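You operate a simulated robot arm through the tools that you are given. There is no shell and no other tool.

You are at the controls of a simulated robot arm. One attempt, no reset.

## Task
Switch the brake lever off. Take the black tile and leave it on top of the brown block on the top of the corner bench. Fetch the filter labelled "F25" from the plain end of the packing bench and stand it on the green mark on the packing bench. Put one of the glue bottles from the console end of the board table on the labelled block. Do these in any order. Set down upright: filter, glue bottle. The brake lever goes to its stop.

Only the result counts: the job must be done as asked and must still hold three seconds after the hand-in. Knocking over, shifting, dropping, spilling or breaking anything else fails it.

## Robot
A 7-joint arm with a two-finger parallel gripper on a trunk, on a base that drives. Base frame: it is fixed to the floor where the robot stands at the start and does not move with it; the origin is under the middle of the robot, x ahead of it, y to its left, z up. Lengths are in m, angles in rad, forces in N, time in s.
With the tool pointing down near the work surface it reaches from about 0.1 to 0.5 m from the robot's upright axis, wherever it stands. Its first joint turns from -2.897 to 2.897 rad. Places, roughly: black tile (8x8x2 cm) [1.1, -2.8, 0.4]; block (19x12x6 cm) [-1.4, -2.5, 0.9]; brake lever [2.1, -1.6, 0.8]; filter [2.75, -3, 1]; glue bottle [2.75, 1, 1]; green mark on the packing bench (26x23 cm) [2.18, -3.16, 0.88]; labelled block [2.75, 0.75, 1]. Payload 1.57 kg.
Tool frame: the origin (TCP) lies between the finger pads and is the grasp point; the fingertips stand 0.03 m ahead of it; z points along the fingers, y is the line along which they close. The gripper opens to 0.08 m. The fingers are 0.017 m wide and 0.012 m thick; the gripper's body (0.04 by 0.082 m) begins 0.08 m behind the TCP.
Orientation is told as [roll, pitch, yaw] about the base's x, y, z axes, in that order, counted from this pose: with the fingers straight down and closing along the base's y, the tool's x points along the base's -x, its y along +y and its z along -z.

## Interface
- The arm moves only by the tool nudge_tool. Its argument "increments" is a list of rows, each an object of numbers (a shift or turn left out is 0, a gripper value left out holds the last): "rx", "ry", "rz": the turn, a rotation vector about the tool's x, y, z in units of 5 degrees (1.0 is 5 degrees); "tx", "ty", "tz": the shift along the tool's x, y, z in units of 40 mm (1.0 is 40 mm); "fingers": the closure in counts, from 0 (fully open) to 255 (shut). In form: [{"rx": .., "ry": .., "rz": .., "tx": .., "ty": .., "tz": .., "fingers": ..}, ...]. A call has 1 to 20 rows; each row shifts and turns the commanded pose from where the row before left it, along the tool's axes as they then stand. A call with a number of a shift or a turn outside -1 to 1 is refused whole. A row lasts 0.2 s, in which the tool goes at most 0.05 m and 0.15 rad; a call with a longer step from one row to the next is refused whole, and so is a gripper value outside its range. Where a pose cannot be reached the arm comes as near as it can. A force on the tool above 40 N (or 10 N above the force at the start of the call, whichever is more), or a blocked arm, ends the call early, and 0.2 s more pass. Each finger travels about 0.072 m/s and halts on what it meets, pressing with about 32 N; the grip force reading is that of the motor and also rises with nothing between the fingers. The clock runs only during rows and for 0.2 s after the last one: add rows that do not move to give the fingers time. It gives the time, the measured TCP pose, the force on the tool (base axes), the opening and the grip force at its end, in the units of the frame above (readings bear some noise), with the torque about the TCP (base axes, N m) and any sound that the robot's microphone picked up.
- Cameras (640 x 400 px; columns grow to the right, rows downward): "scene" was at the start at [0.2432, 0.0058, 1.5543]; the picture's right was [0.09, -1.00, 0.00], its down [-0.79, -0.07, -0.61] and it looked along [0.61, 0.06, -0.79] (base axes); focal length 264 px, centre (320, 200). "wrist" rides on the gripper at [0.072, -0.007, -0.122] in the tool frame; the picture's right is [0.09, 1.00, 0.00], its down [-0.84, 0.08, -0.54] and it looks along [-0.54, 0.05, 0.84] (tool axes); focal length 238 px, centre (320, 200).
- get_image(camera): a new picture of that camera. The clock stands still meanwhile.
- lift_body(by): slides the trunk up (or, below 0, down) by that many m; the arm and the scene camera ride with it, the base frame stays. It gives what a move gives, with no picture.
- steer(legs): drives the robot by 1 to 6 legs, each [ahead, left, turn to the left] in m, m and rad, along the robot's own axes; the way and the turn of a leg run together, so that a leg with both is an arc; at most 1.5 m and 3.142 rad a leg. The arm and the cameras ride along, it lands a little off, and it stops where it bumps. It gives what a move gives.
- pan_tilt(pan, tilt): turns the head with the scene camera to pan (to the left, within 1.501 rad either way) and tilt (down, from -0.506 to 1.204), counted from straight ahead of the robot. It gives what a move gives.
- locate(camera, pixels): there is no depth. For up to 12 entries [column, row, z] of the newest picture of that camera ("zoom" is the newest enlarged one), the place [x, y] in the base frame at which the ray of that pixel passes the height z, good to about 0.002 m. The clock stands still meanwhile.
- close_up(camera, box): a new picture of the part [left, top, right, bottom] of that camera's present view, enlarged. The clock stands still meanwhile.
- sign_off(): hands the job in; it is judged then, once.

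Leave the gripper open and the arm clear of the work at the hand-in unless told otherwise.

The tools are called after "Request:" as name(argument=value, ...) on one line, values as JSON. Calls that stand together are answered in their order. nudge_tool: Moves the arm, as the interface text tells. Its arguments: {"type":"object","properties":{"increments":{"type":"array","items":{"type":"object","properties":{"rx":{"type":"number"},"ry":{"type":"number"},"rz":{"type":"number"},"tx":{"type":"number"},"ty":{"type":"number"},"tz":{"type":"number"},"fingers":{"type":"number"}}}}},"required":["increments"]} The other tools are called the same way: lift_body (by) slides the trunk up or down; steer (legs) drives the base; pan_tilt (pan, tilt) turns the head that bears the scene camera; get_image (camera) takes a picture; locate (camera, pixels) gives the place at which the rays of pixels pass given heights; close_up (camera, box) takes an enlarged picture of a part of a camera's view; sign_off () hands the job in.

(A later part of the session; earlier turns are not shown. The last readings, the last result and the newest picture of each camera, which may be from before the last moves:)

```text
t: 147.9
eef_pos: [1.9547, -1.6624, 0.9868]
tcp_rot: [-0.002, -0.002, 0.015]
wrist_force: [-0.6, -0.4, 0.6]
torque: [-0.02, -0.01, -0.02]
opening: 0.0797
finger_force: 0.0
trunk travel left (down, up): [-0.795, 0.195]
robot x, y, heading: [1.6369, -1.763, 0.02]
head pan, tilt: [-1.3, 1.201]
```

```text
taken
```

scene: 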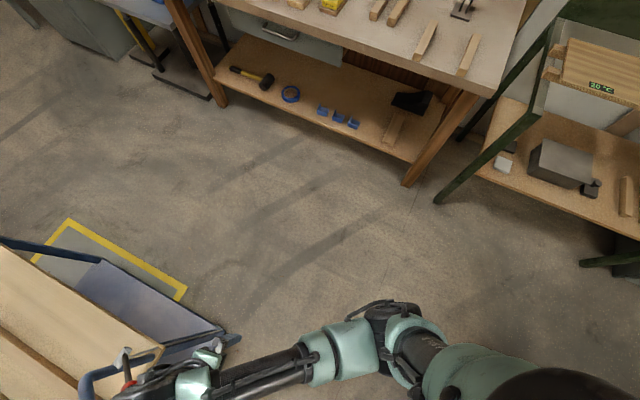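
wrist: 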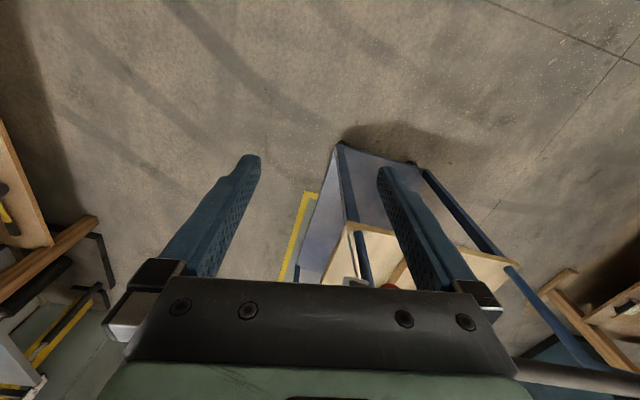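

The bench edge runs from (1.83,−2.62) to (2.91,−2.86), so facing it squarely means a heading of about −1.785. F25 is about 0.22 m in from the edge and the green mark 0.34–0.57 m in. I'll drive in front of the filters, staying about 0.55 m off the edge.

Request:
steer(legs=[[0.4, -0.35, 0], [0, 0, -1.805], [0, 0.55, 0]])

Request:
pan_tilt(pan=0.1, tilt=0.75)

Request:
get_image(camera="scene")

Request:
get_image(camera="wrist")

```text
t: 158.1
eef_pos: [2.6025, -2.5567, 0.9863]
tcp_rot: [-0.002, -0.003, -1.784]
wrist_force: [0.1, -0.6, -0.2]
torque: [0.01, -0.01, 0.03]
opening: 0.0799
finger_force: 0.1
trunk travel left (down, up): [-0.795, 0.195]
robot x, y, heading: [2.5761, -2.2139, -1.776]
head pan, tilt: [-1.3, 1.201]
```

```text
t: 159.6
eef_pos: [2.6024, -2.5563, 0.9872]
tcp_rot: [-0.002, -0.003, -1.782]
wrist_force: [-0.4, -0.4, 0.1]
torque: [0.01, 0.0, -0.06]
opening: 0.08
finger_force: 0.0
trunk travel left (down, up): [-0.795, 0.195]
robot x, y, heading: [2.5765, -2.2216, -1.782]
head pan, tilt: [0.099, 0.75]
```

```text
taken
```

scene: 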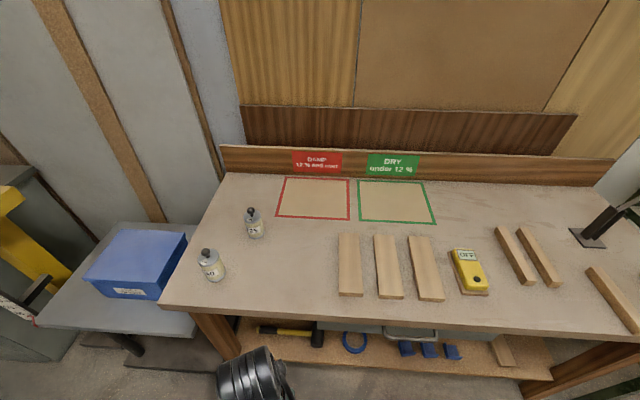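

```text
taken
```

wrist: 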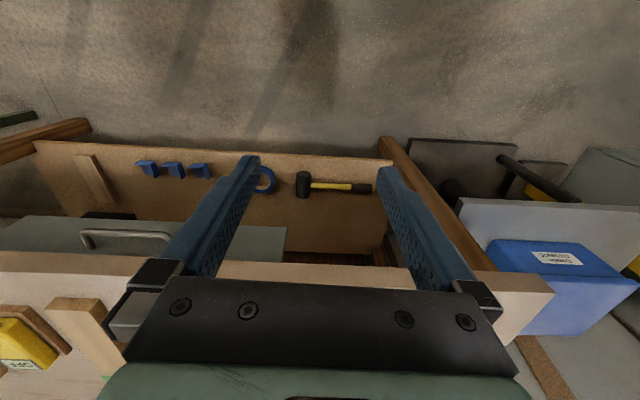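

There's a good view of the bench. F25 is at (255,222), F40 at (212,265), and the green mark has corners (358,180), (424,182), (436,224), (361,220). I'll enlarge for accuracy.

Request:
close_up(camera="scene", box=[190, 195, 286, 290])

Request:
locate(camera="scene", pixels=[[358, 180, 0.88], [424, 182, 0.88], [436, 224, 0.88], [361, 220, 0.88], [161, 308, 0.88], [300, 322, 0.88], [450, 331, 0.88], [220, 174, 0.88]])

```text
4.21 times, centred on (238, 242) of scene
```

zoom: 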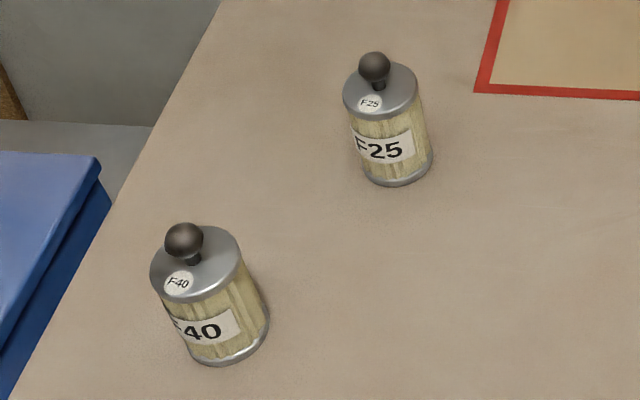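

```text
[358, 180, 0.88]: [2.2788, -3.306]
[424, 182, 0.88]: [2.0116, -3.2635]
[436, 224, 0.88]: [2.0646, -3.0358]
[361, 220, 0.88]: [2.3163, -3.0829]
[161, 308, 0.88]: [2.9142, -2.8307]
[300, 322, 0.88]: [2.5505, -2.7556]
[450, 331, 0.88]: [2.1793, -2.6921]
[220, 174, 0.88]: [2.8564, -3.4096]
```

Request:
locate(camera="zoom", pixels=[[397, 166, 0.88], [362, 168, 0.88], [432, 158, 0.88], [380, 90, 0.96], [380, 90, 0.97], [380, 90, 0.98], [374, 67, 1.0], [374, 67, 1.02], [228, 342, 0.88], [195, 265, 0.97]])

```text
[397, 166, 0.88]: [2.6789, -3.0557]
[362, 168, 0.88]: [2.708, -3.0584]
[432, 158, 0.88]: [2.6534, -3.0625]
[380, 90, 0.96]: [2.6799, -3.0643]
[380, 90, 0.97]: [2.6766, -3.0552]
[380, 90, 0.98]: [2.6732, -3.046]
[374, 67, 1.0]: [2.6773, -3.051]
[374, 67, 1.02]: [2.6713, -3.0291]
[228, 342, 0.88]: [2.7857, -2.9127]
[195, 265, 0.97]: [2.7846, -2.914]
```

F25 stands at (2.679, −3.056), lid at z≈0.97 and knob top ≈1.01, with a diameter of about 5.5 cm. F40 is 16 cm nearer and to its left, so I'll come in from slightly right. I'll drive ahead 0.23 m and left 0.08 m, leaving about 0.3 m to the edge.

Request:
steer(legs=[[0.0, 0.08, 0], [0.23, 0, 0]])

Request:
get_image(camera="scene")

```text
t: 162.0
eef_pos: [2.6332, -2.7989, 0.9868]
tcp_rot: [0.0, -0.001, -1.783]
wrist_force: [0.7, 0.2, 0.0]
torque: [0.0, -0.01, 0.06]
opening: 0.0801
finger_force: 0.0
trunk travel left (down, up): [-0.795, 0.195]
robot x, y, heading: [2.6086, -2.4632, -1.781]
head pan, tilt: [0.099, 0.75]
```

```text
taken
```

scene: 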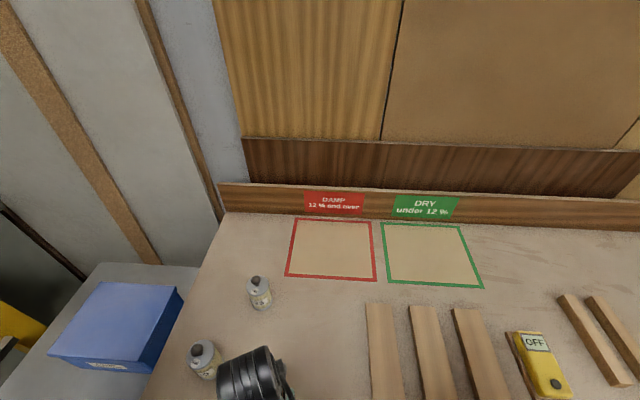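

No bump occurred. Bearing to F25 is −1.453 rad at 0.60 m. I'll yaw the tool toward it and tilt it 45° forward, in place.

Request:
nudge_tool(increments=[{"rz": -0.95}, {"rz": -0.95}, {"rz": -0.95}, {"rz": -0.95}, {"ry": -1}, {"ry": -1}, {"ry": -1}, {"ry": -1}, {"ry": -1}, {"ry": -1}, {"ry": -1}, {"ry": -1}, {"ry": -1}, {}])

Request:
get_image(camera="wrist")

Request:
get_image(camera="scene")

```text
t: 165.0
eef_pos: [2.6336, -2.7983, 0.9865]
tcp_rot: [-0.004, -0.788, -1.447]
wrist_force: [0.3, 1.0, -0.3]
torque: [0.0, 0.02, -0.02]
opening: 0.0799
finger_force: 0.2
trunk travel left (down, up): [-0.795, 0.195]
robot x, y, heading: [2.6103, -2.4662, -1.776]
head pan, tilt: [0.099, 0.75]
```

```text
taken
```

wrist: 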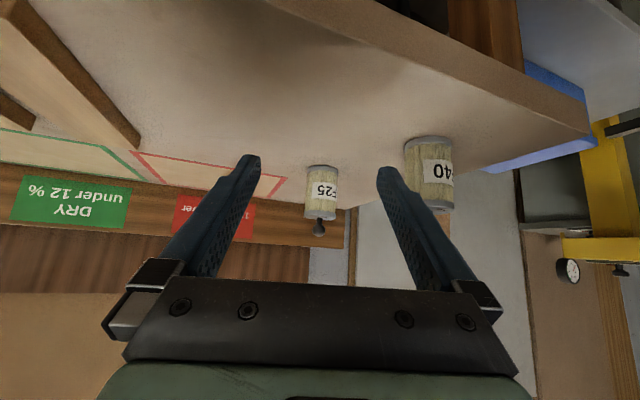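

```text
taken
```

scene: 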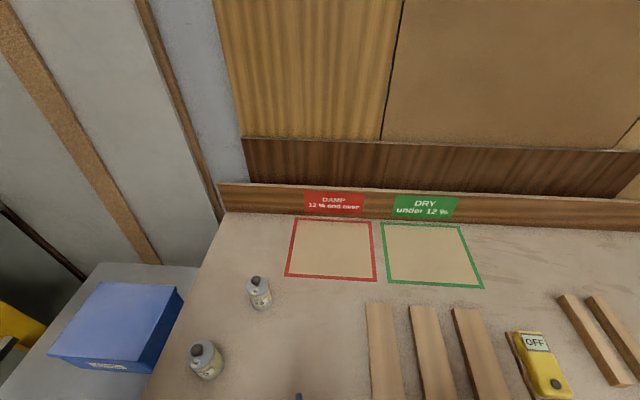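

The wrist view (upside-down) shows F25 centred between the fingers and F40 off to the side. I'll move to the pre-grasp point 12 cm short of it.

Request:
nudge_tool(increments=[{"tx": -0.74, "ty": 0.08, "tz": 0.51}, {"tx": -0.74, "ty": 0.08, "tz": 0.51}, {"tx": -0.74, "ty": 0.08, "tz": 0.51}, {"tx": -0.74, "ty": 0.08, "tz": 0.51}, {"tx": -0.74, "ty": 0.08, "tz": 0.51}, {}])

Request:
get_image(camera="wrist")

Request:
get_image(camera="scene")

```text
t: 166.4
eef_pos: [2.6713, -2.9724, 1.0189]
tcp_rot: [-0.002, -0.787, -1.449]
wrist_force: [-0.4, -0.8, -0.9]
torque: [-0.01, -0.01, 0.01]
opening: 0.0799
finger_force: 0.0
trunk travel left (down, up): [-0.795, 0.195]
robot x, y, heading: [2.603, -2.4627, -1.776]
head pan, tilt: [0.099, 0.75]
```

```text
taken
```

wrist: 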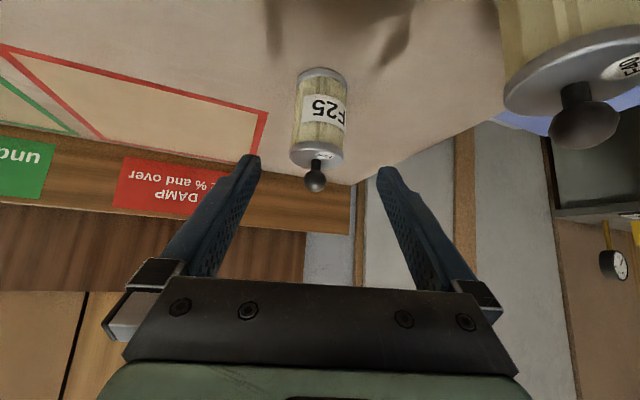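

```text
taken
```

scene: 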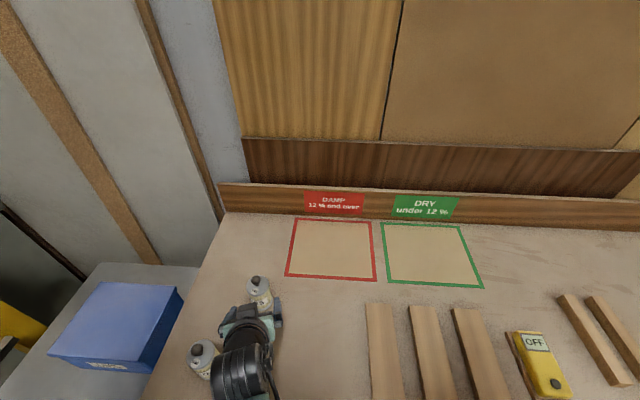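

F25 is in line, with F40 about 9 cm clear of the gripper's side. I'll advance 8 cm along the tool axis and look.

Request:
nudge_tool(increments=[{"tz": 0.5}, {"tz": 0.5}, {"tz": 0.5}, {"tz": 0.5}, {}])

Request:
get_image(camera="wrist")

Request:
close_up(camera="scene", box=[170, 250, 330, 400])

```text
t: 167.6
eef_pos: [2.6774, -3.027, 0.9631]
tcp_rot: [-0.002, -0.785, -1.449]
wrist_force: [-0.5, 0.3, -0.1]
torque: [0.01, -0.03, -0.01]
opening: 0.0801
finger_force: 0.1
trunk travel left (down, up): [-0.795, 0.195]
robot x, y, heading: [2.6102, -2.465, -1.785]
head pan, tilt: [0.099, 0.75]
```

```text
taken
```

wrist: 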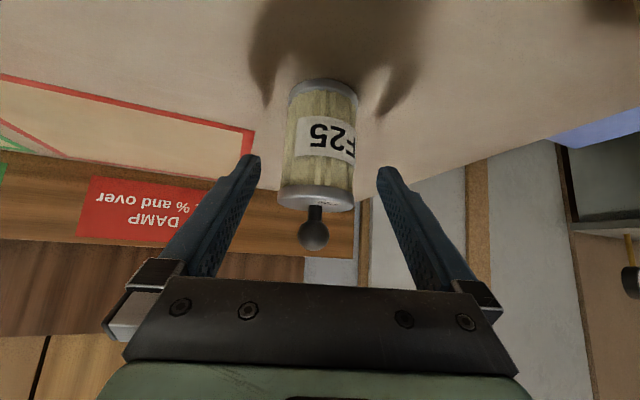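

```text
2.67 times, centred on (250, 325) of scene
```

zoom: 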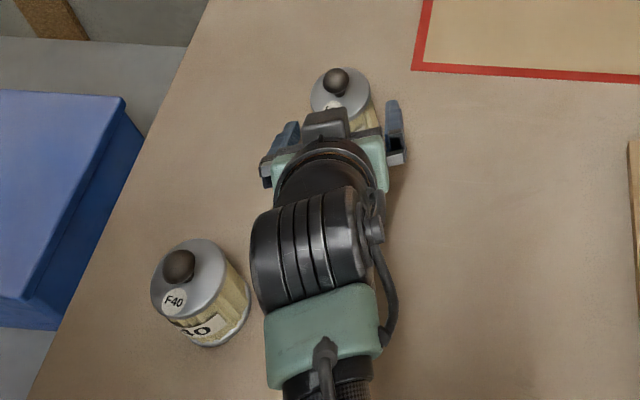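

The body is centred between the fingers and clear of F40. I'll advance the last 4 cm and close gently.

Request:
nudge_tool(increments=[{"tz": 0.5}, {"tz": 0.45}, {}])

Request:
get_image(camera="wrist")

```text
t: 168.4
eef_pos: [2.6811, -3.0555, 0.9356]
tcp_rot: [-0.002, -0.787, -1.448]
wrist_force: [-0.2, 0.0, -0.4]
torque: [0.01, -0.01, -0.02]
opening: 0.0799
finger_force: 0.0
trunk travel left (down, up): [-0.795, 0.195]
robot x, y, heading: [2.6062, -2.4613, -1.782]
head pan, tilt: [0.099, 0.75]
```

```text
taken
```

wrist: 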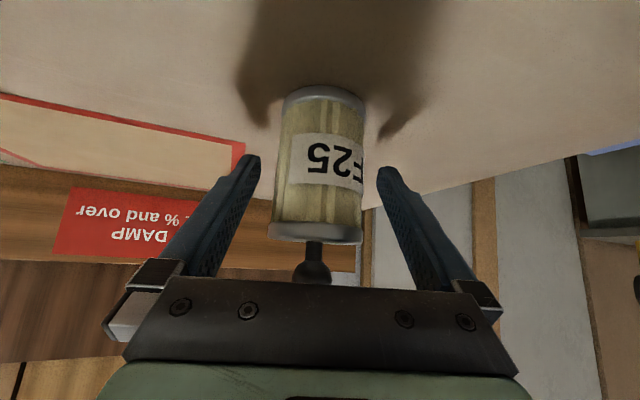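

Ready, so I'll close the fingers.

Request:
nudge_tool(increments=[{"fingers": 60}, {"fingers": 100}, {"fingers": 160}, {"fingers": 160}, {"fingers": 160}])

Request:
get_image(camera="wrist")

```text
t: 169.6
eef_pos: [2.6807, -3.0548, 0.9363]
tcp_rot: [-0.001, -0.786, -1.448]
wrist_force: [-0.4, -0.3, -0.3]
torque: [-0.01, -0.07, -0.04]
opening: 0.0549
finger_force: 31.8
trunk travel left (down, up): [-0.795, 0.195]
robot x, y, heading: [2.6088, -2.4642, -1.782]
head pan, tilt: [0.099, 0.75]
```

```text
taken
```

wrist: 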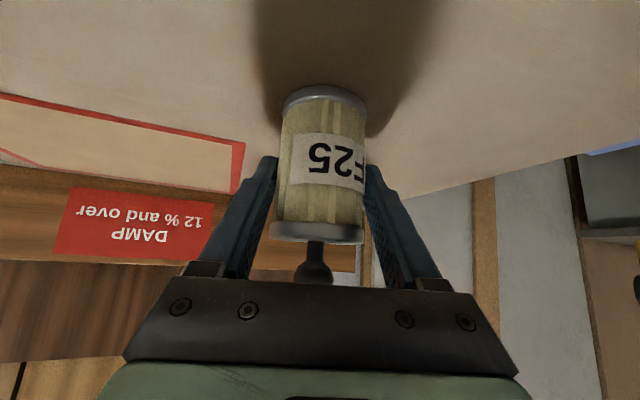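

F25 is gripped at 55 mm opening. I'll lift it 12 cm with the trunk, then drive sideways along the bench toward the green mark.

Request:
lift_body(by=0.12)

Request:
get_image(camera="wrist")

Request:
steer(legs=[[0, -0.3, 0]])

Request:
get_image(camera="scene")

```text
t: 171.1
eef_pos: [2.6816, -3.0556, 1.0569]
tcp_rot: [-0.001, -0.786, -1.448]
wrist_force: [0.1, 0.2, -0.8]
torque: [0.02, 0.01, -0.02]
opening: 0.0538
finger_force: 31.7
trunk travel left (down, up): [-0.915, 0.075]
robot x, y, heading: [2.6076, -2.4655, -1.776]
head pan, tilt: [0.099, 0.75]
```

```text
taken
```

wrist: 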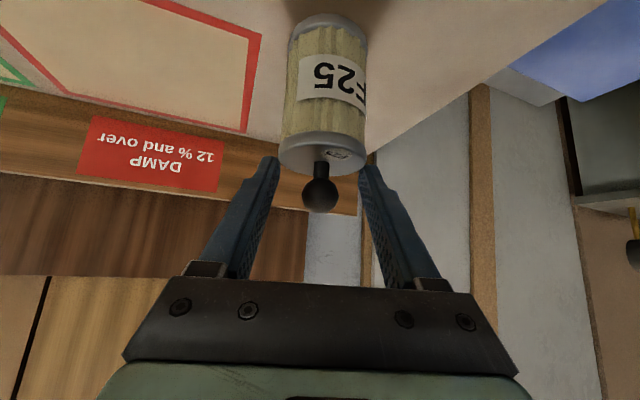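

```text
t: 173.1
eef_pos: [2.3878, -2.9922, 1.0555]
tcp_rot: [-0.002, -0.786, -1.444]
wrist_force: [0.6, -0.9, -0.7]
torque: [0.01, -0.02, 0.01]
opening: 0.054
finger_force: 31.4
trunk travel left (down, up): [-0.915, 0.075]
robot x, y, heading: [2.3101, -2.4041, -1.779]
head pan, tilt: [0.099, 0.75]
```

```text
taken
```

scene: 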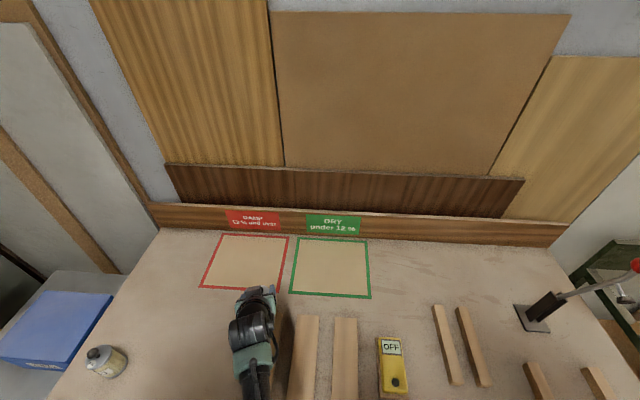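

In the wrist view the filter looks lower in the grip than before (lid from row 232 to row 150). I'll check whether it's still slipping.

Request:
get_image(camera="wrist")

Request:
close_up(camera="scene", box=[200, 270, 320, 400])

```text
taken
```

wrist: 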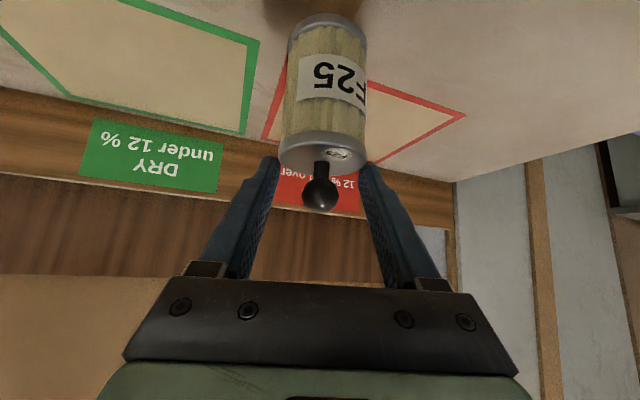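

```text
3.08 times, centred on (260, 335) of scene
```

zoom: 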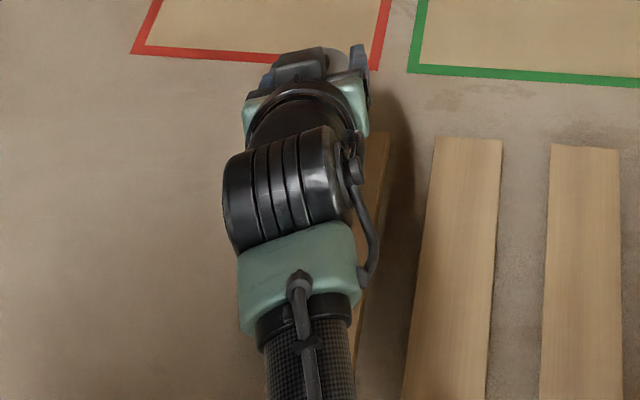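

It slid down about 5 cm once during the lift and hasn't moved since, but it's now held only near its lid. I'll take an enlarged look and find what's below before setting it down to re-grip.

Request:
close_up(camera="wrist", box=[220, 0, 420, 240])

Request:
locate(camera="scene", pixels=[[320, 315, 0.9], [302, 316, 0.9], [275, 313, 0.9], [291, 293, 0.88], [283, 292, 0.88], [370, 297, 0.88], [368, 240, 0.88], [299, 237, 0.88], [355, 318, 0.9], [390, 338, 0.93]])

```text
1.67 times, centred on (320, 120) of wrist
```

zoom: 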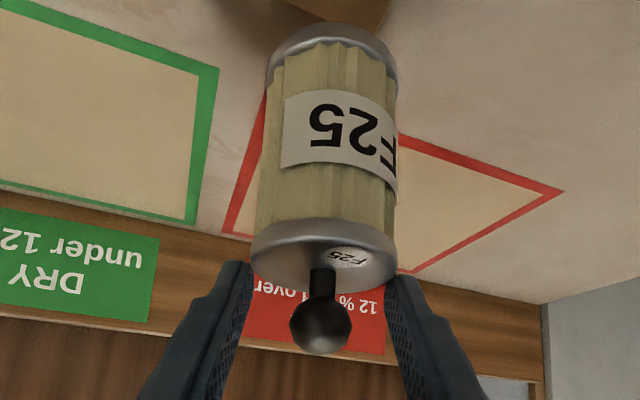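

```text
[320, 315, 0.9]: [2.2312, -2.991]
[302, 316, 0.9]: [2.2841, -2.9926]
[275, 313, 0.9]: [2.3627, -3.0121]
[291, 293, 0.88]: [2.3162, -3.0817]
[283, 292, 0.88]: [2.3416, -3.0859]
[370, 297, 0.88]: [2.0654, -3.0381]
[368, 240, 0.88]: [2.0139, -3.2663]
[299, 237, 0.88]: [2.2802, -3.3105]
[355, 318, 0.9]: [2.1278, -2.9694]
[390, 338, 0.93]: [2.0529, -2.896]
```

It's held by the lid rim and stable, but the end of a wooden block is right below. I'll extend slowly forward past the blocks (1 cm per step) over clear bench.

Request:
nudge_tool(increments=[{"tx": -0.09, "tz": 0.09}, {"tx": -0.18, "tz": 0.18}, {"tx": -0.18, "tz": 0.18}, {"tx": -0.18, "tz": 0.18}, {"tx": -0.18, "tz": 0.18}, {"tx": -0.18, "tz": 0.18}, {"tx": -0.18, "tz": 0.18}, {"tx": -0.09, "tz": 0.09}, {}])

Request:
get_image(camera="wrist")

Request:
get_image(camera="scene")

```text
t: 175.1
eef_pos: [2.3967, -3.0641, 1.0561]
tcp_rot: [-0.001, -0.786, -1.449]
wrist_force: [0.0, -0.8, -1.0]
torque: [0.03, -0.02, 0.0]
opening: 0.0538
finger_force: 31.6
trunk travel left (down, up): [-0.915, 0.075]
robot x, y, heading: [2.3121, -2.4039, -1.777]
head pan, tilt: [0.099, 0.75]
```

```text
taken
```

wrist: 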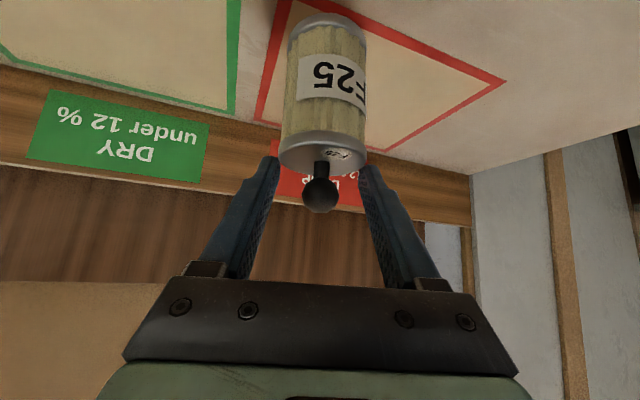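

```text
taken
```

scene: 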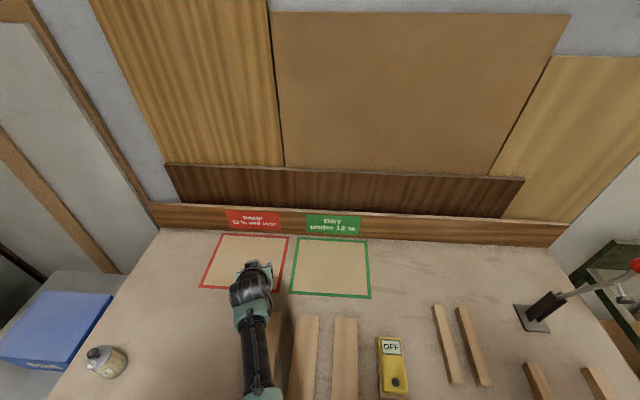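

The filter hasn't slipped any further and the arm reaches 0.67 m. I'll drive right 0.2 m along the bench, then creep 0.08 m ahead.

Request:
steer(legs=[[0, -0.2, 0]])

Request:
steer(legs=[[0.05, 0, 0]])

Request:
get_image(camera="scene")

Request:
get_image(camera="wrist")

```text
t: 176.7
eef_pos: [2.2011, -3.0223, 1.0559]
tcp_rot: [-0.002, -0.784, -1.448]
wrist_force: [-0.2, 0.2, -0.6]
torque: [0.02, 0.02, 0.01]
opening: 0.0541
finger_force: 31.9
trunk travel left (down, up): [-0.915, 0.075]
robot x, y, heading: [2.1172, -2.3602, -1.781]
head pan, tilt: [0.099, 0.75]
```

```text
t: 177.7
eef_pos: [2.1902, -3.0706, 1.0572]
tcp_rot: [-0.004, -0.789, -1.447]
wrist_force: [-1.0, -0.6, -1.6]
torque: [-0.02, -0.02, 0.0]
opening: 0.0538
finger_force: 31.6
trunk travel left (down, up): [-0.915, 0.075]
robot x, y, heading: [2.1086, -2.4102, -1.772]
head pan, tilt: [0.099, 0.75]
```

```text
taken
```

scene: 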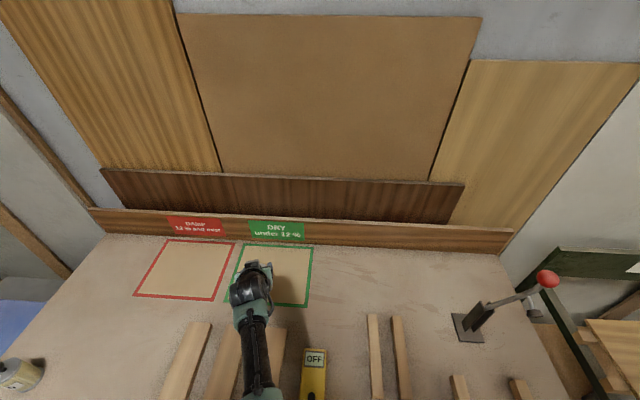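

```text
taken
```

wrist: 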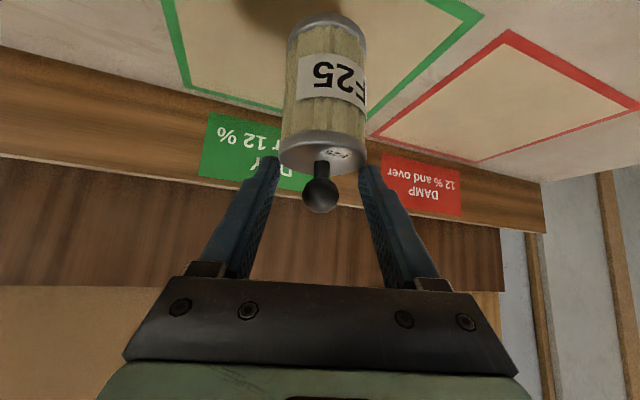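

I'm over the front part of the green mark. I'll extend the arm 5–6 cm more.

Request:
nudge_tool(increments=[{"tx": -0.12, "tz": 0.12}, {"tx": -0.18, "tz": 0.18}, {"tx": -0.18, "tz": 0.18}, {"tx": -0.18, "tz": 0.18}, {"tx": -0.18, "tz": 0.18}, {"tx": -0.12, "tz": 0.12}, {}])

```text
t: 179.3
eef_pos: [2.1969, -3.1236, 1.0558]
tcp_rot: [-0.001, -0.785, -1.448]
wrist_force: [0.8, 0.2, -0.4]
torque: [0.02, -0.01, 0.01]
opening: 0.0537
finger_force: 32.1
trunk travel left (down, up): [-0.915, 0.075]
robot x, y, heading: [2.1106, -2.4117, -1.78]
head pan, tilt: [0.099, 0.75]
```

TCP (2.197, −3.124) is well inside the mark, with about 3.4 cm margin at the front. I'll lower 5 cm, then in small steps until contact.

Request:
nudge_tool(increments=[{"tx": 0.1, "tz": 0.1}, {"tx": 0.18, "tz": 0.18}, {"tx": 0.18, "tz": 0.18}, {"tx": 0.18, "tz": 0.18}, {"tx": 0.18, "tz": 0.18}, {"tx": 0.06, "tz": 0.06}, {}])

Request:
get_image(camera="wrist")

Request:
close_up(camera="scene", box=[200, 230, 330, 330])

```text
t: 180.9
eef_pos: [2.1937, -3.1084, 1.0273]
tcp_rot: [0.0, -0.785, -1.447]
wrist_force: [-0.4, 0.4, -0.8]
torque: [-0.01, 0.01, 0.01]
opening: 0.054
finger_force: 31.8
out of reach, approached as far as the arm can: row 2, 3, 4, 5
trunk travel left (down, up): [-0.915, 0.075]
robot x, y, heading: [2.1064, -2.4084, -1.78]
head pan, tilt: [0.099, 0.75]
```

```text
taken
```

wrist: 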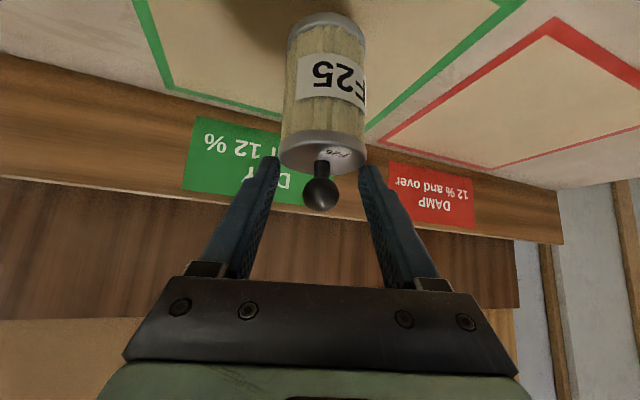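

```text
4.00 times, centred on (265, 280) of scene
```

zoom: 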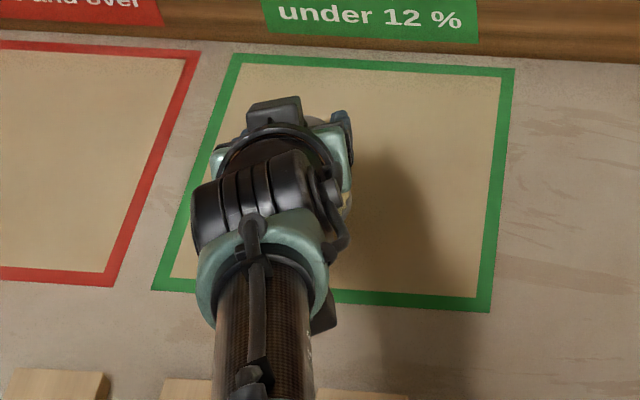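

The arm was at its reach limit, so I'll lower with the trunk instead: first 2.5 cm, then small steps.

Request:
lift_body(by=-0.025)

Request:
lift_body(by=-0.006)

Request:
get_image(camera="wrist")

```text
t: 181.6
eef_pos: [2.1932, -3.1069, 1.0012]
tcp_rot: [0.0, -0.786, -1.448]
wrist_force: [-0.6, -0.1, -0.8]
torque: [-0.02, -0.03, 0.05]
opening: 0.0537
finger_force: 32.5
trunk travel left (down, up): [-0.89, 0.1]
robot x, y, heading: [2.1086, -2.4056, -1.783]
head pan, tilt: [0.099, 0.75]
```

```text
t: 182.1
eef_pos: [2.194, -3.1079, 0.9965]
tcp_rot: [-0.002, -0.785, -1.448]
wrist_force: [0.1, 0.6, -1.1]
torque: [0.0, 0.04, 0.0]
opening: 0.0536
finger_force: 32.3
trunk travel left (down, up): [-0.884, 0.106]
robot x, y, heading: [2.1076, -2.4069, -1.776]
head pan, tilt: [0.099, 0.75]
```

```text
taken
```

wrist: 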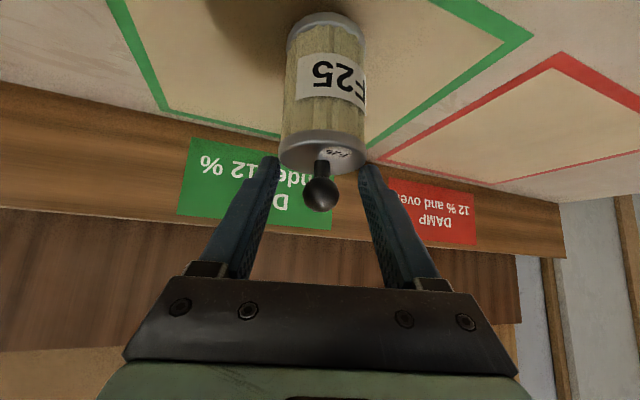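

No contact yet, so I'll continue down in small steps.

Request:
lift_body(by=-0.005)

Request:
lift_body(by=-0.004)

Request:
get_image(camera="wrist")

```text
t: 182.7
eef_pos: [2.1947, -3.1077, 0.9901]
tcp_rot: [-0.001, -0.785, -1.446]
wrist_force: [-0.9, 0.8, -1.6]
torque: [0.02, -0.02, -0.01]
opening: 0.0538
finger_force: 32.3
trunk travel left (down, up): [-0.879, 0.111]
robot x, y, heading: [2.1078, -2.408, -1.779]
head pan, tilt: [0.099, 0.75]
```

```text
t: 183.2
eef_pos: [2.1933, -3.1065, 0.9882]
tcp_rot: [-0.002, -0.785, -1.446]
wrist_force: [-0.2, 0.3, -0.7]
torque: [0.01, 0.05, 0.0]
opening: 0.0535
finger_force: 31.7
trunk travel left (down, up): [-0.875, 0.115]
robot x, y, heading: [2.1073, -2.4077, -1.777]
head pan, tilt: [0.099, 0.75]
```

```text
taken
```

wrist: 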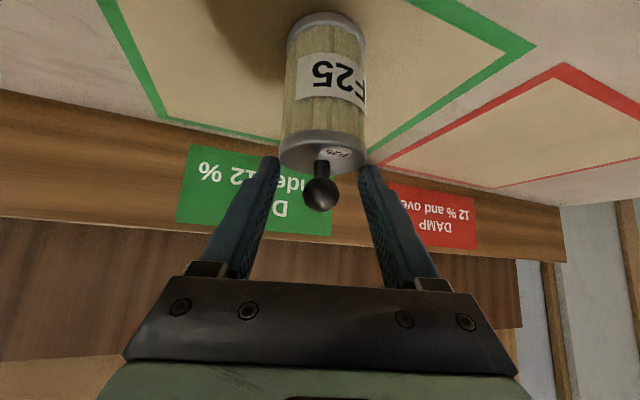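

Request:
lift_body(by=-0.004)

Request:
lift_body(by=-0.004)

Request:
get_image(camera="wrist")

```text
t: 183.7
eef_pos: [2.1934, -3.1072, 0.9868]
tcp_rot: [-0.002, -0.792, -1.448]
wrist_force: [0.4, 0.9, 8.6]
torque: [0.16, -0.2, 0.02]
opening: 0.0542
finger_force: 31.8
trunk travel left (down, up): [-0.871, 0.119]
robot x, y, heading: [2.1091, -2.408, -1.779]
head pan, tilt: [0.099, 0.75]
```

```text
t: 184.2
eef_pos: [2.1936, -3.1078, 0.987]
tcp_rot: [0.0, -0.799, -1.449]
wrist_force: [-3.3, 3.6, 25.6]
torque: [0.39, -0.32, 0.02]
opening: 0.0539
finger_force: 31.8
trunk travel left (down, up): [-0.867, 0.123]
robot x, y, heading: [2.1109, -2.4092, -1.78]
head pan, tilt: [0.099, 0.75]
```

```text
taken
```

wrist: 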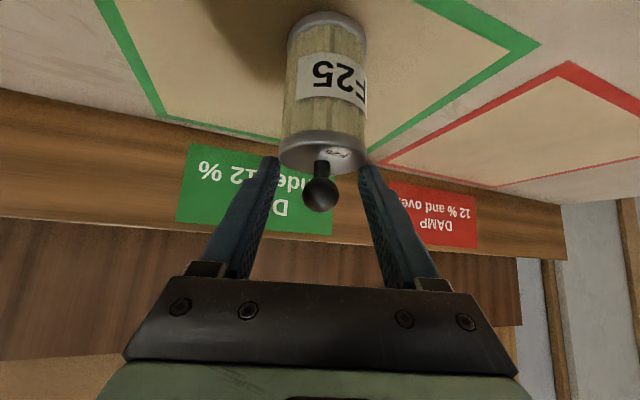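

There's firm contact (25 N). I'll relieve the load by raising 5 mm, then open gently.

Request:
lift_body(by=0.005)

Request:
nudge_tool(increments=[{"fingers": 70}, {"fingers": 60}, {"fingers": 30}, {"fingers": 0}, {"fingers": 0}])

Request:
get_image(camera="wrist")

```text
t: 184.8
eef_pos: [2.1945, -3.1066, 0.9872]
tcp_rot: [-0.002, -0.789, -1.446]
wrist_force: [-0.2, -4.2, 10.7]
torque: [-0.52, -0.29, -0.12]
opening: 0.0537
finger_force: 31.7
trunk travel left (down, up): [-0.872, 0.118]
robot x, y, heading: [2.1081, -2.4114, -1.775]
head pan, tilt: [0.099, 0.75]
```

```text
t: 186.0
eef_pos: [2.1935, -3.1065, 0.9853]
tcp_rot: [-0.005, -0.786, -1.447]
wrist_force: [0.4, -0.6, 0.5]
torque: [0.0, -0.04, -0.04]
opening: 0.08
finger_force: 0.0
trunk travel left (down, up): [-0.872, 0.118]
robot x, y, heading: [2.1063, -2.4092, -1.774]
head pan, tilt: [0.099, 0.75]
```

```text
taken
```

wrist: 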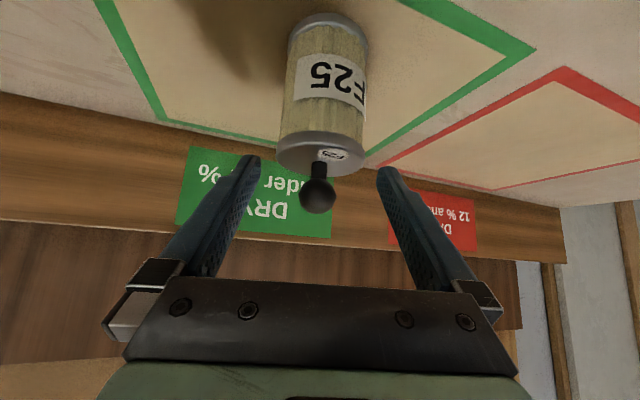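

Released and standing. I'll retract along the tool axis and check.

Request:
nudge_tool(increments=[{"tz": -0.5}, {"tz": -0.8}, {"tz": -0.9}, {"tz": -0.9}, {"tx": 0.6, "tz": -0.6}, {"tx": 0.6, "tz": -0.6}, {"tx": 0.6, "tz": -0.6}, {"tx": 0.6, "tz": -0.6}, {}])

Request:
get_image(camera="scene")

Request:
close_up(camera="scene", box=[200, 210, 330, 330])

```text
t: 188.0
eef_pos: [2.1668, -2.8852, 1.072]
tcp_rot: [-0.003, -0.785, -1.447]
wrist_force: [0.7, -0.1, -0.2]
torque: [0.05, 0.01, 0.01]
opening: 0.0799
finger_force: 0.0
trunk travel left (down, up): [-0.872, 0.118]
robot x, y, heading: [2.1036, -2.4046, -1.778]
head pan, tilt: [0.099, 0.75]
```

```text
taken
```

scene: 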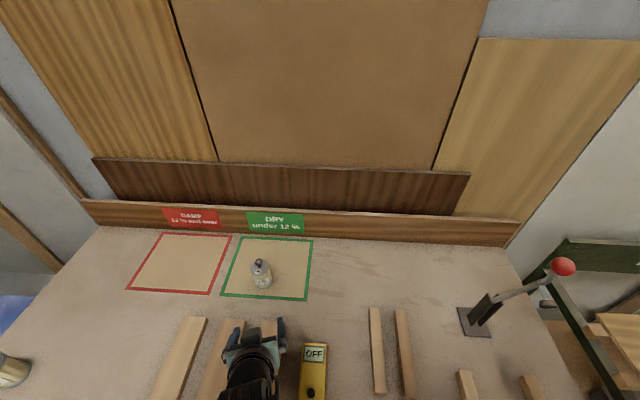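

```text
3.33 times, centred on (265, 270) of scene
```

zoom: 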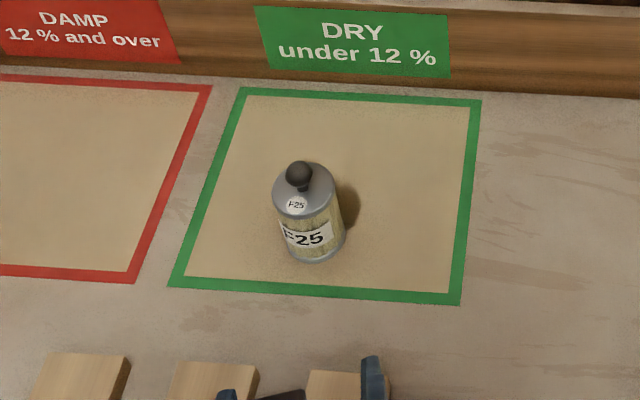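

F25 stands upright inside the green mark. Next is the black tile on the green rack. I'll back the robot off, set the tool upright again and look at the rack.

Request:
steer(legs=[[-0.3, 0, 0]])

Request:
nudge_tool(increments=[{"tx": 0.6, "tz": -0.6}, {"tx": 0.6, "tz": -0.6}, {"tx": 0.3, "tz": -0.3}, {"ry": 1}, {"ry": 1}, {"ry": 1}, {"ry": 1}, {"ry": 1}, {"ry": 1}, {"ry": 1}, {"ry": 1}, {"ry": 1}, {"rz": 0.95}, {"rz": 0.95}, {"rz": 0.95}, {"rz": 0.95}, {}])

Request:
pan_tilt(pan=-0.6, tilt=0.7)

Request:
get_image(camera="scene")

```text
t: 190.0
eef_pos: [2.2279, -2.5945, 1.0723]
tcp_rot: [-0.001, -0.787, -1.447]
wrist_force: [0.0, -0.7, -0.7]
torque: [-0.03, 0.0, 0.0]
opening: 0.08
finger_force: 0.0
trunk travel left (down, up): [-0.872, 0.118]
robot x, y, heading: [2.1694, -2.1171, -1.778]
head pan, tilt: [0.099, 0.75]
```

```text
t: 193.6
eef_pos: [2.2172, -2.5105, 1.0708]
tcp_rot: [-0.003, 0.001, -1.783]
wrist_force: [0.1, -0.3, -0.1]
torque: [0.01, 0.02, 0.01]
opening: 0.08
finger_force: 0.1
trunk travel left (down, up): [-0.872, 0.118]
robot x, y, heading: [2.169, -2.1178, -1.78]
head pan, tilt: [0.099, 0.75]
```

```text
t: 194.7
eef_pos: [2.2178, -2.5111, 1.0722]
tcp_rot: [-0.001, 0.001, -1.782]
wrist_force: [0.8, 0.2, -0.3]
torque: [0.0, 0.01, -0.03]
opening: 0.0799
finger_force: 0.0
trunk travel left (down, up): [-0.872, 0.118]
robot x, y, heading: [2.171, -2.121, -1.781]
head pan, tilt: [-0.6, 0.7]
```

```text
taken
```

scene: 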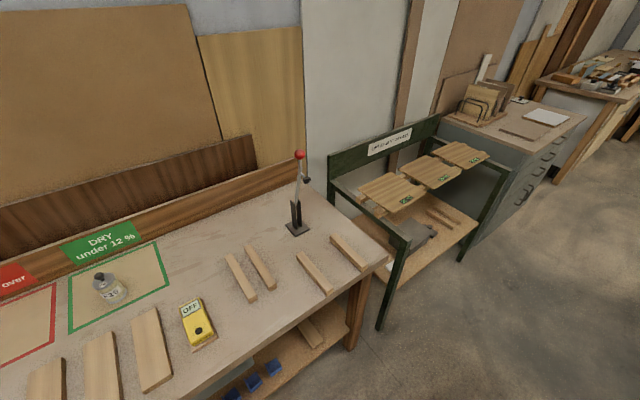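

I'll drive along to the right until I'm in front of the green rack, and look from there.

Request:
steer(legs=[[0, -0.55, 0], [0, -0.5, 0]])

Request:
pan_tilt(pan=0.0, tilt=0.85)

Request:
get_image(camera="scene")

```text
t: 200.4
eef_pos: [1.1868, -2.2933, 1.0718]
tcp_rot: [-0.002, -0.001, -1.775]
wrist_force: [0.5, -0.3, -0.4]
torque: [-0.03, -0.01, 0.0]
opening: 0.0802
finger_force: 0.0
trunk travel left (down, up): [-0.872, 0.118]
robot x, y, heading: [1.1372, -1.9007, -1.774]
head pan, tilt: [-0.6, 0.7]
```

```text
t: 201.4
eef_pos: [1.1878, -2.2935, 1.0718]
tcp_rot: [-0.001, 0.0, -1.773]
wrist_force: [-0.2, -0.4, -0.5]
torque: [-0.01, 0.0, -0.01]
opening: 0.08
finger_force: 0.1
trunk travel left (down, up): [-0.872, 0.118]
robot x, y, heading: [1.1362, -1.8945, -1.777]
head pan, tilt: [0.0, 0.85]
```

```text
taken
```

scene: 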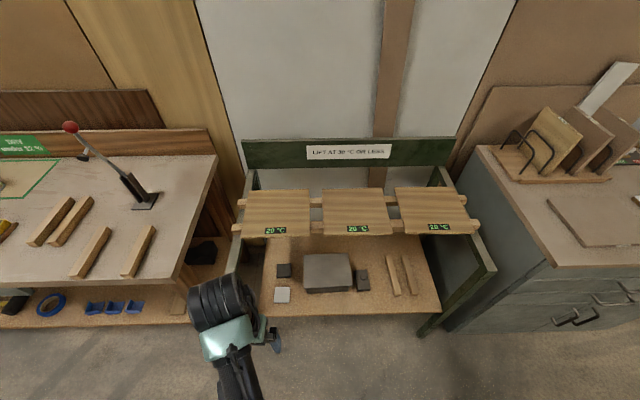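

I see the lower shelf with a dark tile (284,270), a white tile (282,295), a metal box (328,272) and other things. I'll enlarge.

Request:
close_up(camera="scene", box=[250, 225, 400, 325])

Request:
locate(camera="scene", pixels=[[284, 270, 0.4], [282, 295, 0.4], [262, 314, 0.38], [440, 313, 0.38], [265, 240, 0.38], [238, 238, 0.75], [477, 232, 0.75], [232, 265, 0.0], [420, 335, 0.0], [497, 268, 0.75], [230, 235, 0.75]])

```text
4.00 times, centred on (325, 275) of scene
```

zoom: 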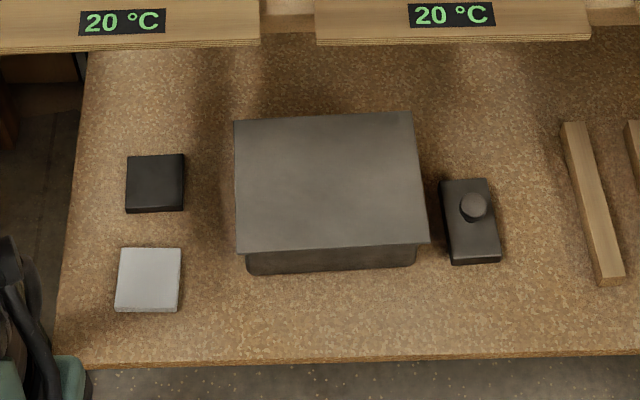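

```text
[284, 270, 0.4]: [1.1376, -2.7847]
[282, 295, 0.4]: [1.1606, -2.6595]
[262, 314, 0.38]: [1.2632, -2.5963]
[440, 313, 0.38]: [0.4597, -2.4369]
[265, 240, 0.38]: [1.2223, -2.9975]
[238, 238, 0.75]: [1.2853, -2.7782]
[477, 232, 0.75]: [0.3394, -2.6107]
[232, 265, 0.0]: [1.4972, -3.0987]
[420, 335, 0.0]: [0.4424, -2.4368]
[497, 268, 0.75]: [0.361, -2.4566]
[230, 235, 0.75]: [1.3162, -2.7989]
```

The black tile lies flat at about (1.137, −2.785), behind a white tile and beside the metal box. Its width matters against the 8 cm opening, so I'll measure its corners.

Request:
close_up(camera="scene", box=[264, 250, 312, 310])

```text
6.67 times, centred on (288, 280) of scene
```

zoom: 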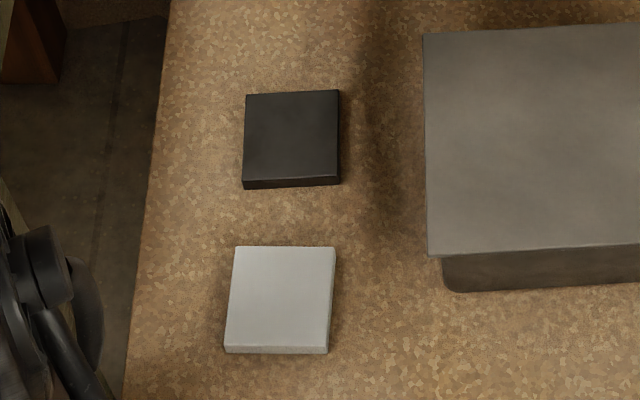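

Request:
locate(camera="zoom", pixels=[[246, 95, 0.41], [338, 90, 0.41], [339, 177, 0.41], [243, 181, 0.41], [243, 189, 0.39], [340, 184, 0.39], [234, 247, 0.41], [335, 247, 0.41], [329, 347, 0.41], [225, 346, 0.41], [130, 350, 0.39], [168, 20, 0.39]])

```text
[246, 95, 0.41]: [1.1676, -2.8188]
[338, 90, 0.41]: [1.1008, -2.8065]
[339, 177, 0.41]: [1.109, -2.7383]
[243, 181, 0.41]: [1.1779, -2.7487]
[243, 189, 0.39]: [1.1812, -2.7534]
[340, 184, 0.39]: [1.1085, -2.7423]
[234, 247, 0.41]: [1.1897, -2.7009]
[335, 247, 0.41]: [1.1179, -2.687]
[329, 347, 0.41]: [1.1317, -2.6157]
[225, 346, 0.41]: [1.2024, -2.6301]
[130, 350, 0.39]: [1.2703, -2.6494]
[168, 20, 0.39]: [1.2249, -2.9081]
```

At an assumed z of 0.41 the tile measures about 7 cm, but its true height is uncertain. I'll lower the trunk by 0.5 m (needed for this shelf anyway) and look again to triangulate.

Request:
lift_body(by=-0.5)

Request:
pan_tilt(pan=0.0, tilt=0.6)

Request:
get_image(camera="scene")

```text
refused: -0.5 is not a number from -0.4 to 0.4
```

```text
t: 202.2
eef_pos: [1.188, -2.2933, 1.0727]
tcp_rot: [-0.002, 0.0, -1.774]
wrist_force: [0.5, -1.0, 1.0]
torque: [-0.01, -0.01, 0.0]
opening: 0.0799
finger_force: 0.0
trunk travel left (down, up): [-0.872, 0.118]
robot x, y, heading: [1.1384, -1.9004, -1.772]
head pan, tilt: [0.0, 0.6]
```

```text
taken
```

scene: 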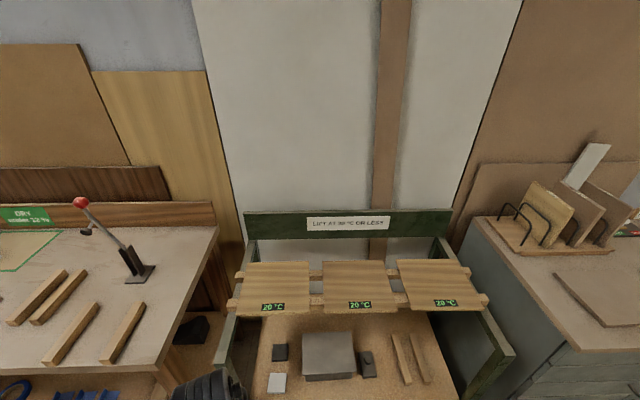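

The lift is limited to 0.4 m per call, so I'll do 0.4 m.

Request:
lift_body(by=-0.4)

Request:
get_image(camera="scene")

Request:
close_up(camera="scene", box=[250, 220, 346, 310])

```text
t: 206.0
eef_pos: [1.1879, -2.2936, 0.6717]
tcp_rot: [-0.004, -0.001, -1.774]
wrist_force: [-0.2, 0.0, 0.4]
torque: [0.02, 0.02, 0.01]
opening: 0.0797
finger_force: 0.1
trunk travel left (down, up): [-0.472, 0.518]
robot x, y, heading: [1.1353, -1.8991, -1.771]
head pan, tilt: [0.0, 0.6]
```

```text
taken
```

scene: 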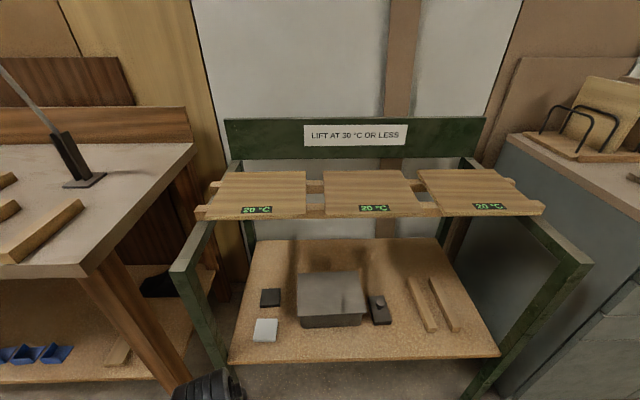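

```text
4.44 times, centred on (298, 265) of scene
```

zoom: 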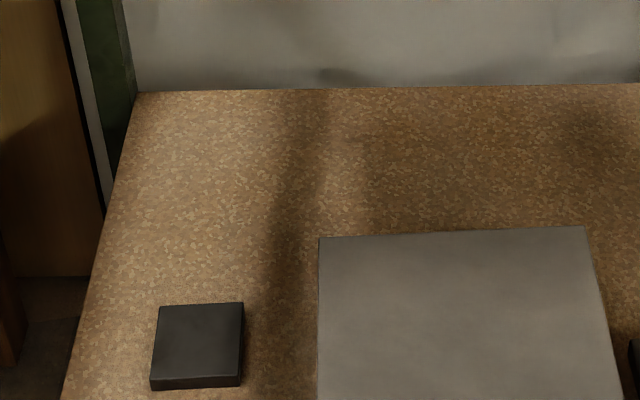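

Request:
close_up(camera="scene", box=[240, 275, 304, 350])

```text
5.33 times, centred on (272, 312) of scene
```

zoom: 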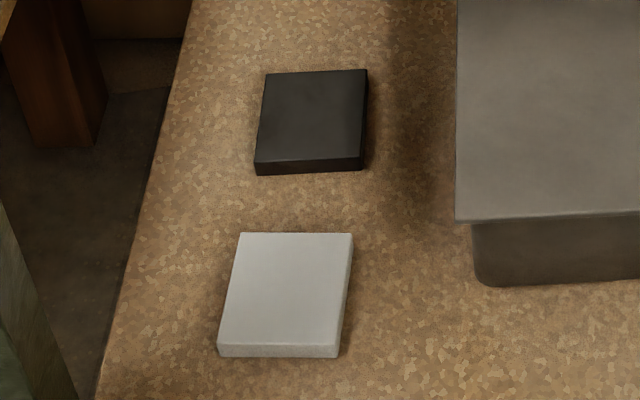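

Request:
locate(camera="zoom", pixels=[[255, 163, 0.41], [363, 161, 0.41], [367, 70, 0.41], [266, 74, 0.41], [255, 163, 0.36], [363, 161, 0.36], [367, 70, 0.36], [266, 74, 0.36], [219, 346, 0.36], [339, 347, 0.36], [255, 175, 0.36], [255, 175, 0.34]])

```text
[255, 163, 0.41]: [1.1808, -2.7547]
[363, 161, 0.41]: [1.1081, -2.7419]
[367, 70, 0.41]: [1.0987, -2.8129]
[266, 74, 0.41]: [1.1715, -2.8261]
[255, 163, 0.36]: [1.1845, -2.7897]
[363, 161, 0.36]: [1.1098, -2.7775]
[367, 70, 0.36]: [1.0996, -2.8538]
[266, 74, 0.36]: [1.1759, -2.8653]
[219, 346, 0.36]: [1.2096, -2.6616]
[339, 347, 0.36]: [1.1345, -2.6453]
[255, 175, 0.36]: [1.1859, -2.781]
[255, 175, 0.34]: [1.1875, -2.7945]
```

From the two heights I get a tile top at z≈0.43–0.44 and a side of about 7 cm, so it fits inside the 8 cm opening. I also need the height and front edge of the boards above it: front edge at (250,215).

Request:
locate(camera="scene", pixels=[[250, 216, 0.7], [250, 216, 0.75], [250, 216, 0.8], [300, 362, 0.42], [230, 362, 0.42], [265, 317, 0.44], [180, 272, 0.75], [180, 272, 0.8], [560, 265, 0.8], [250, 240, 0.42], [172, 275, 0.82]])

Request:
get_image(camera="wrist")

```text
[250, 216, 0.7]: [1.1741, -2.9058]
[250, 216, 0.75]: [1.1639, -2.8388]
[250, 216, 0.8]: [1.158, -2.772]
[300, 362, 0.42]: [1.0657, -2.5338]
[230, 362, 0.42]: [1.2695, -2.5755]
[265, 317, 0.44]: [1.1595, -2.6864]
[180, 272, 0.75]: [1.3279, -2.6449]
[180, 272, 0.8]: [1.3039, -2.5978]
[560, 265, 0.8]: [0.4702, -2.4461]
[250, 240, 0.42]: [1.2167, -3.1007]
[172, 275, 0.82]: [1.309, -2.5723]
```

```text
taken
```

wrist: 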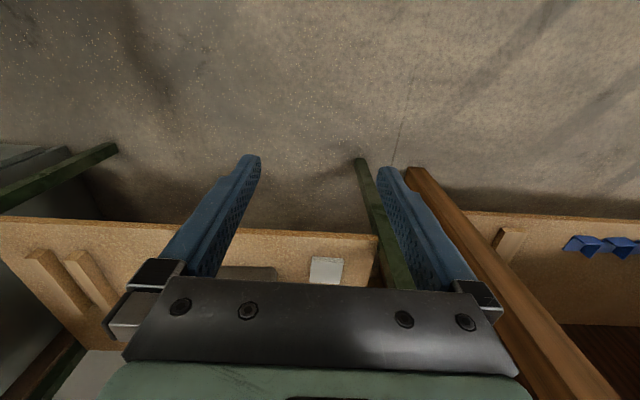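

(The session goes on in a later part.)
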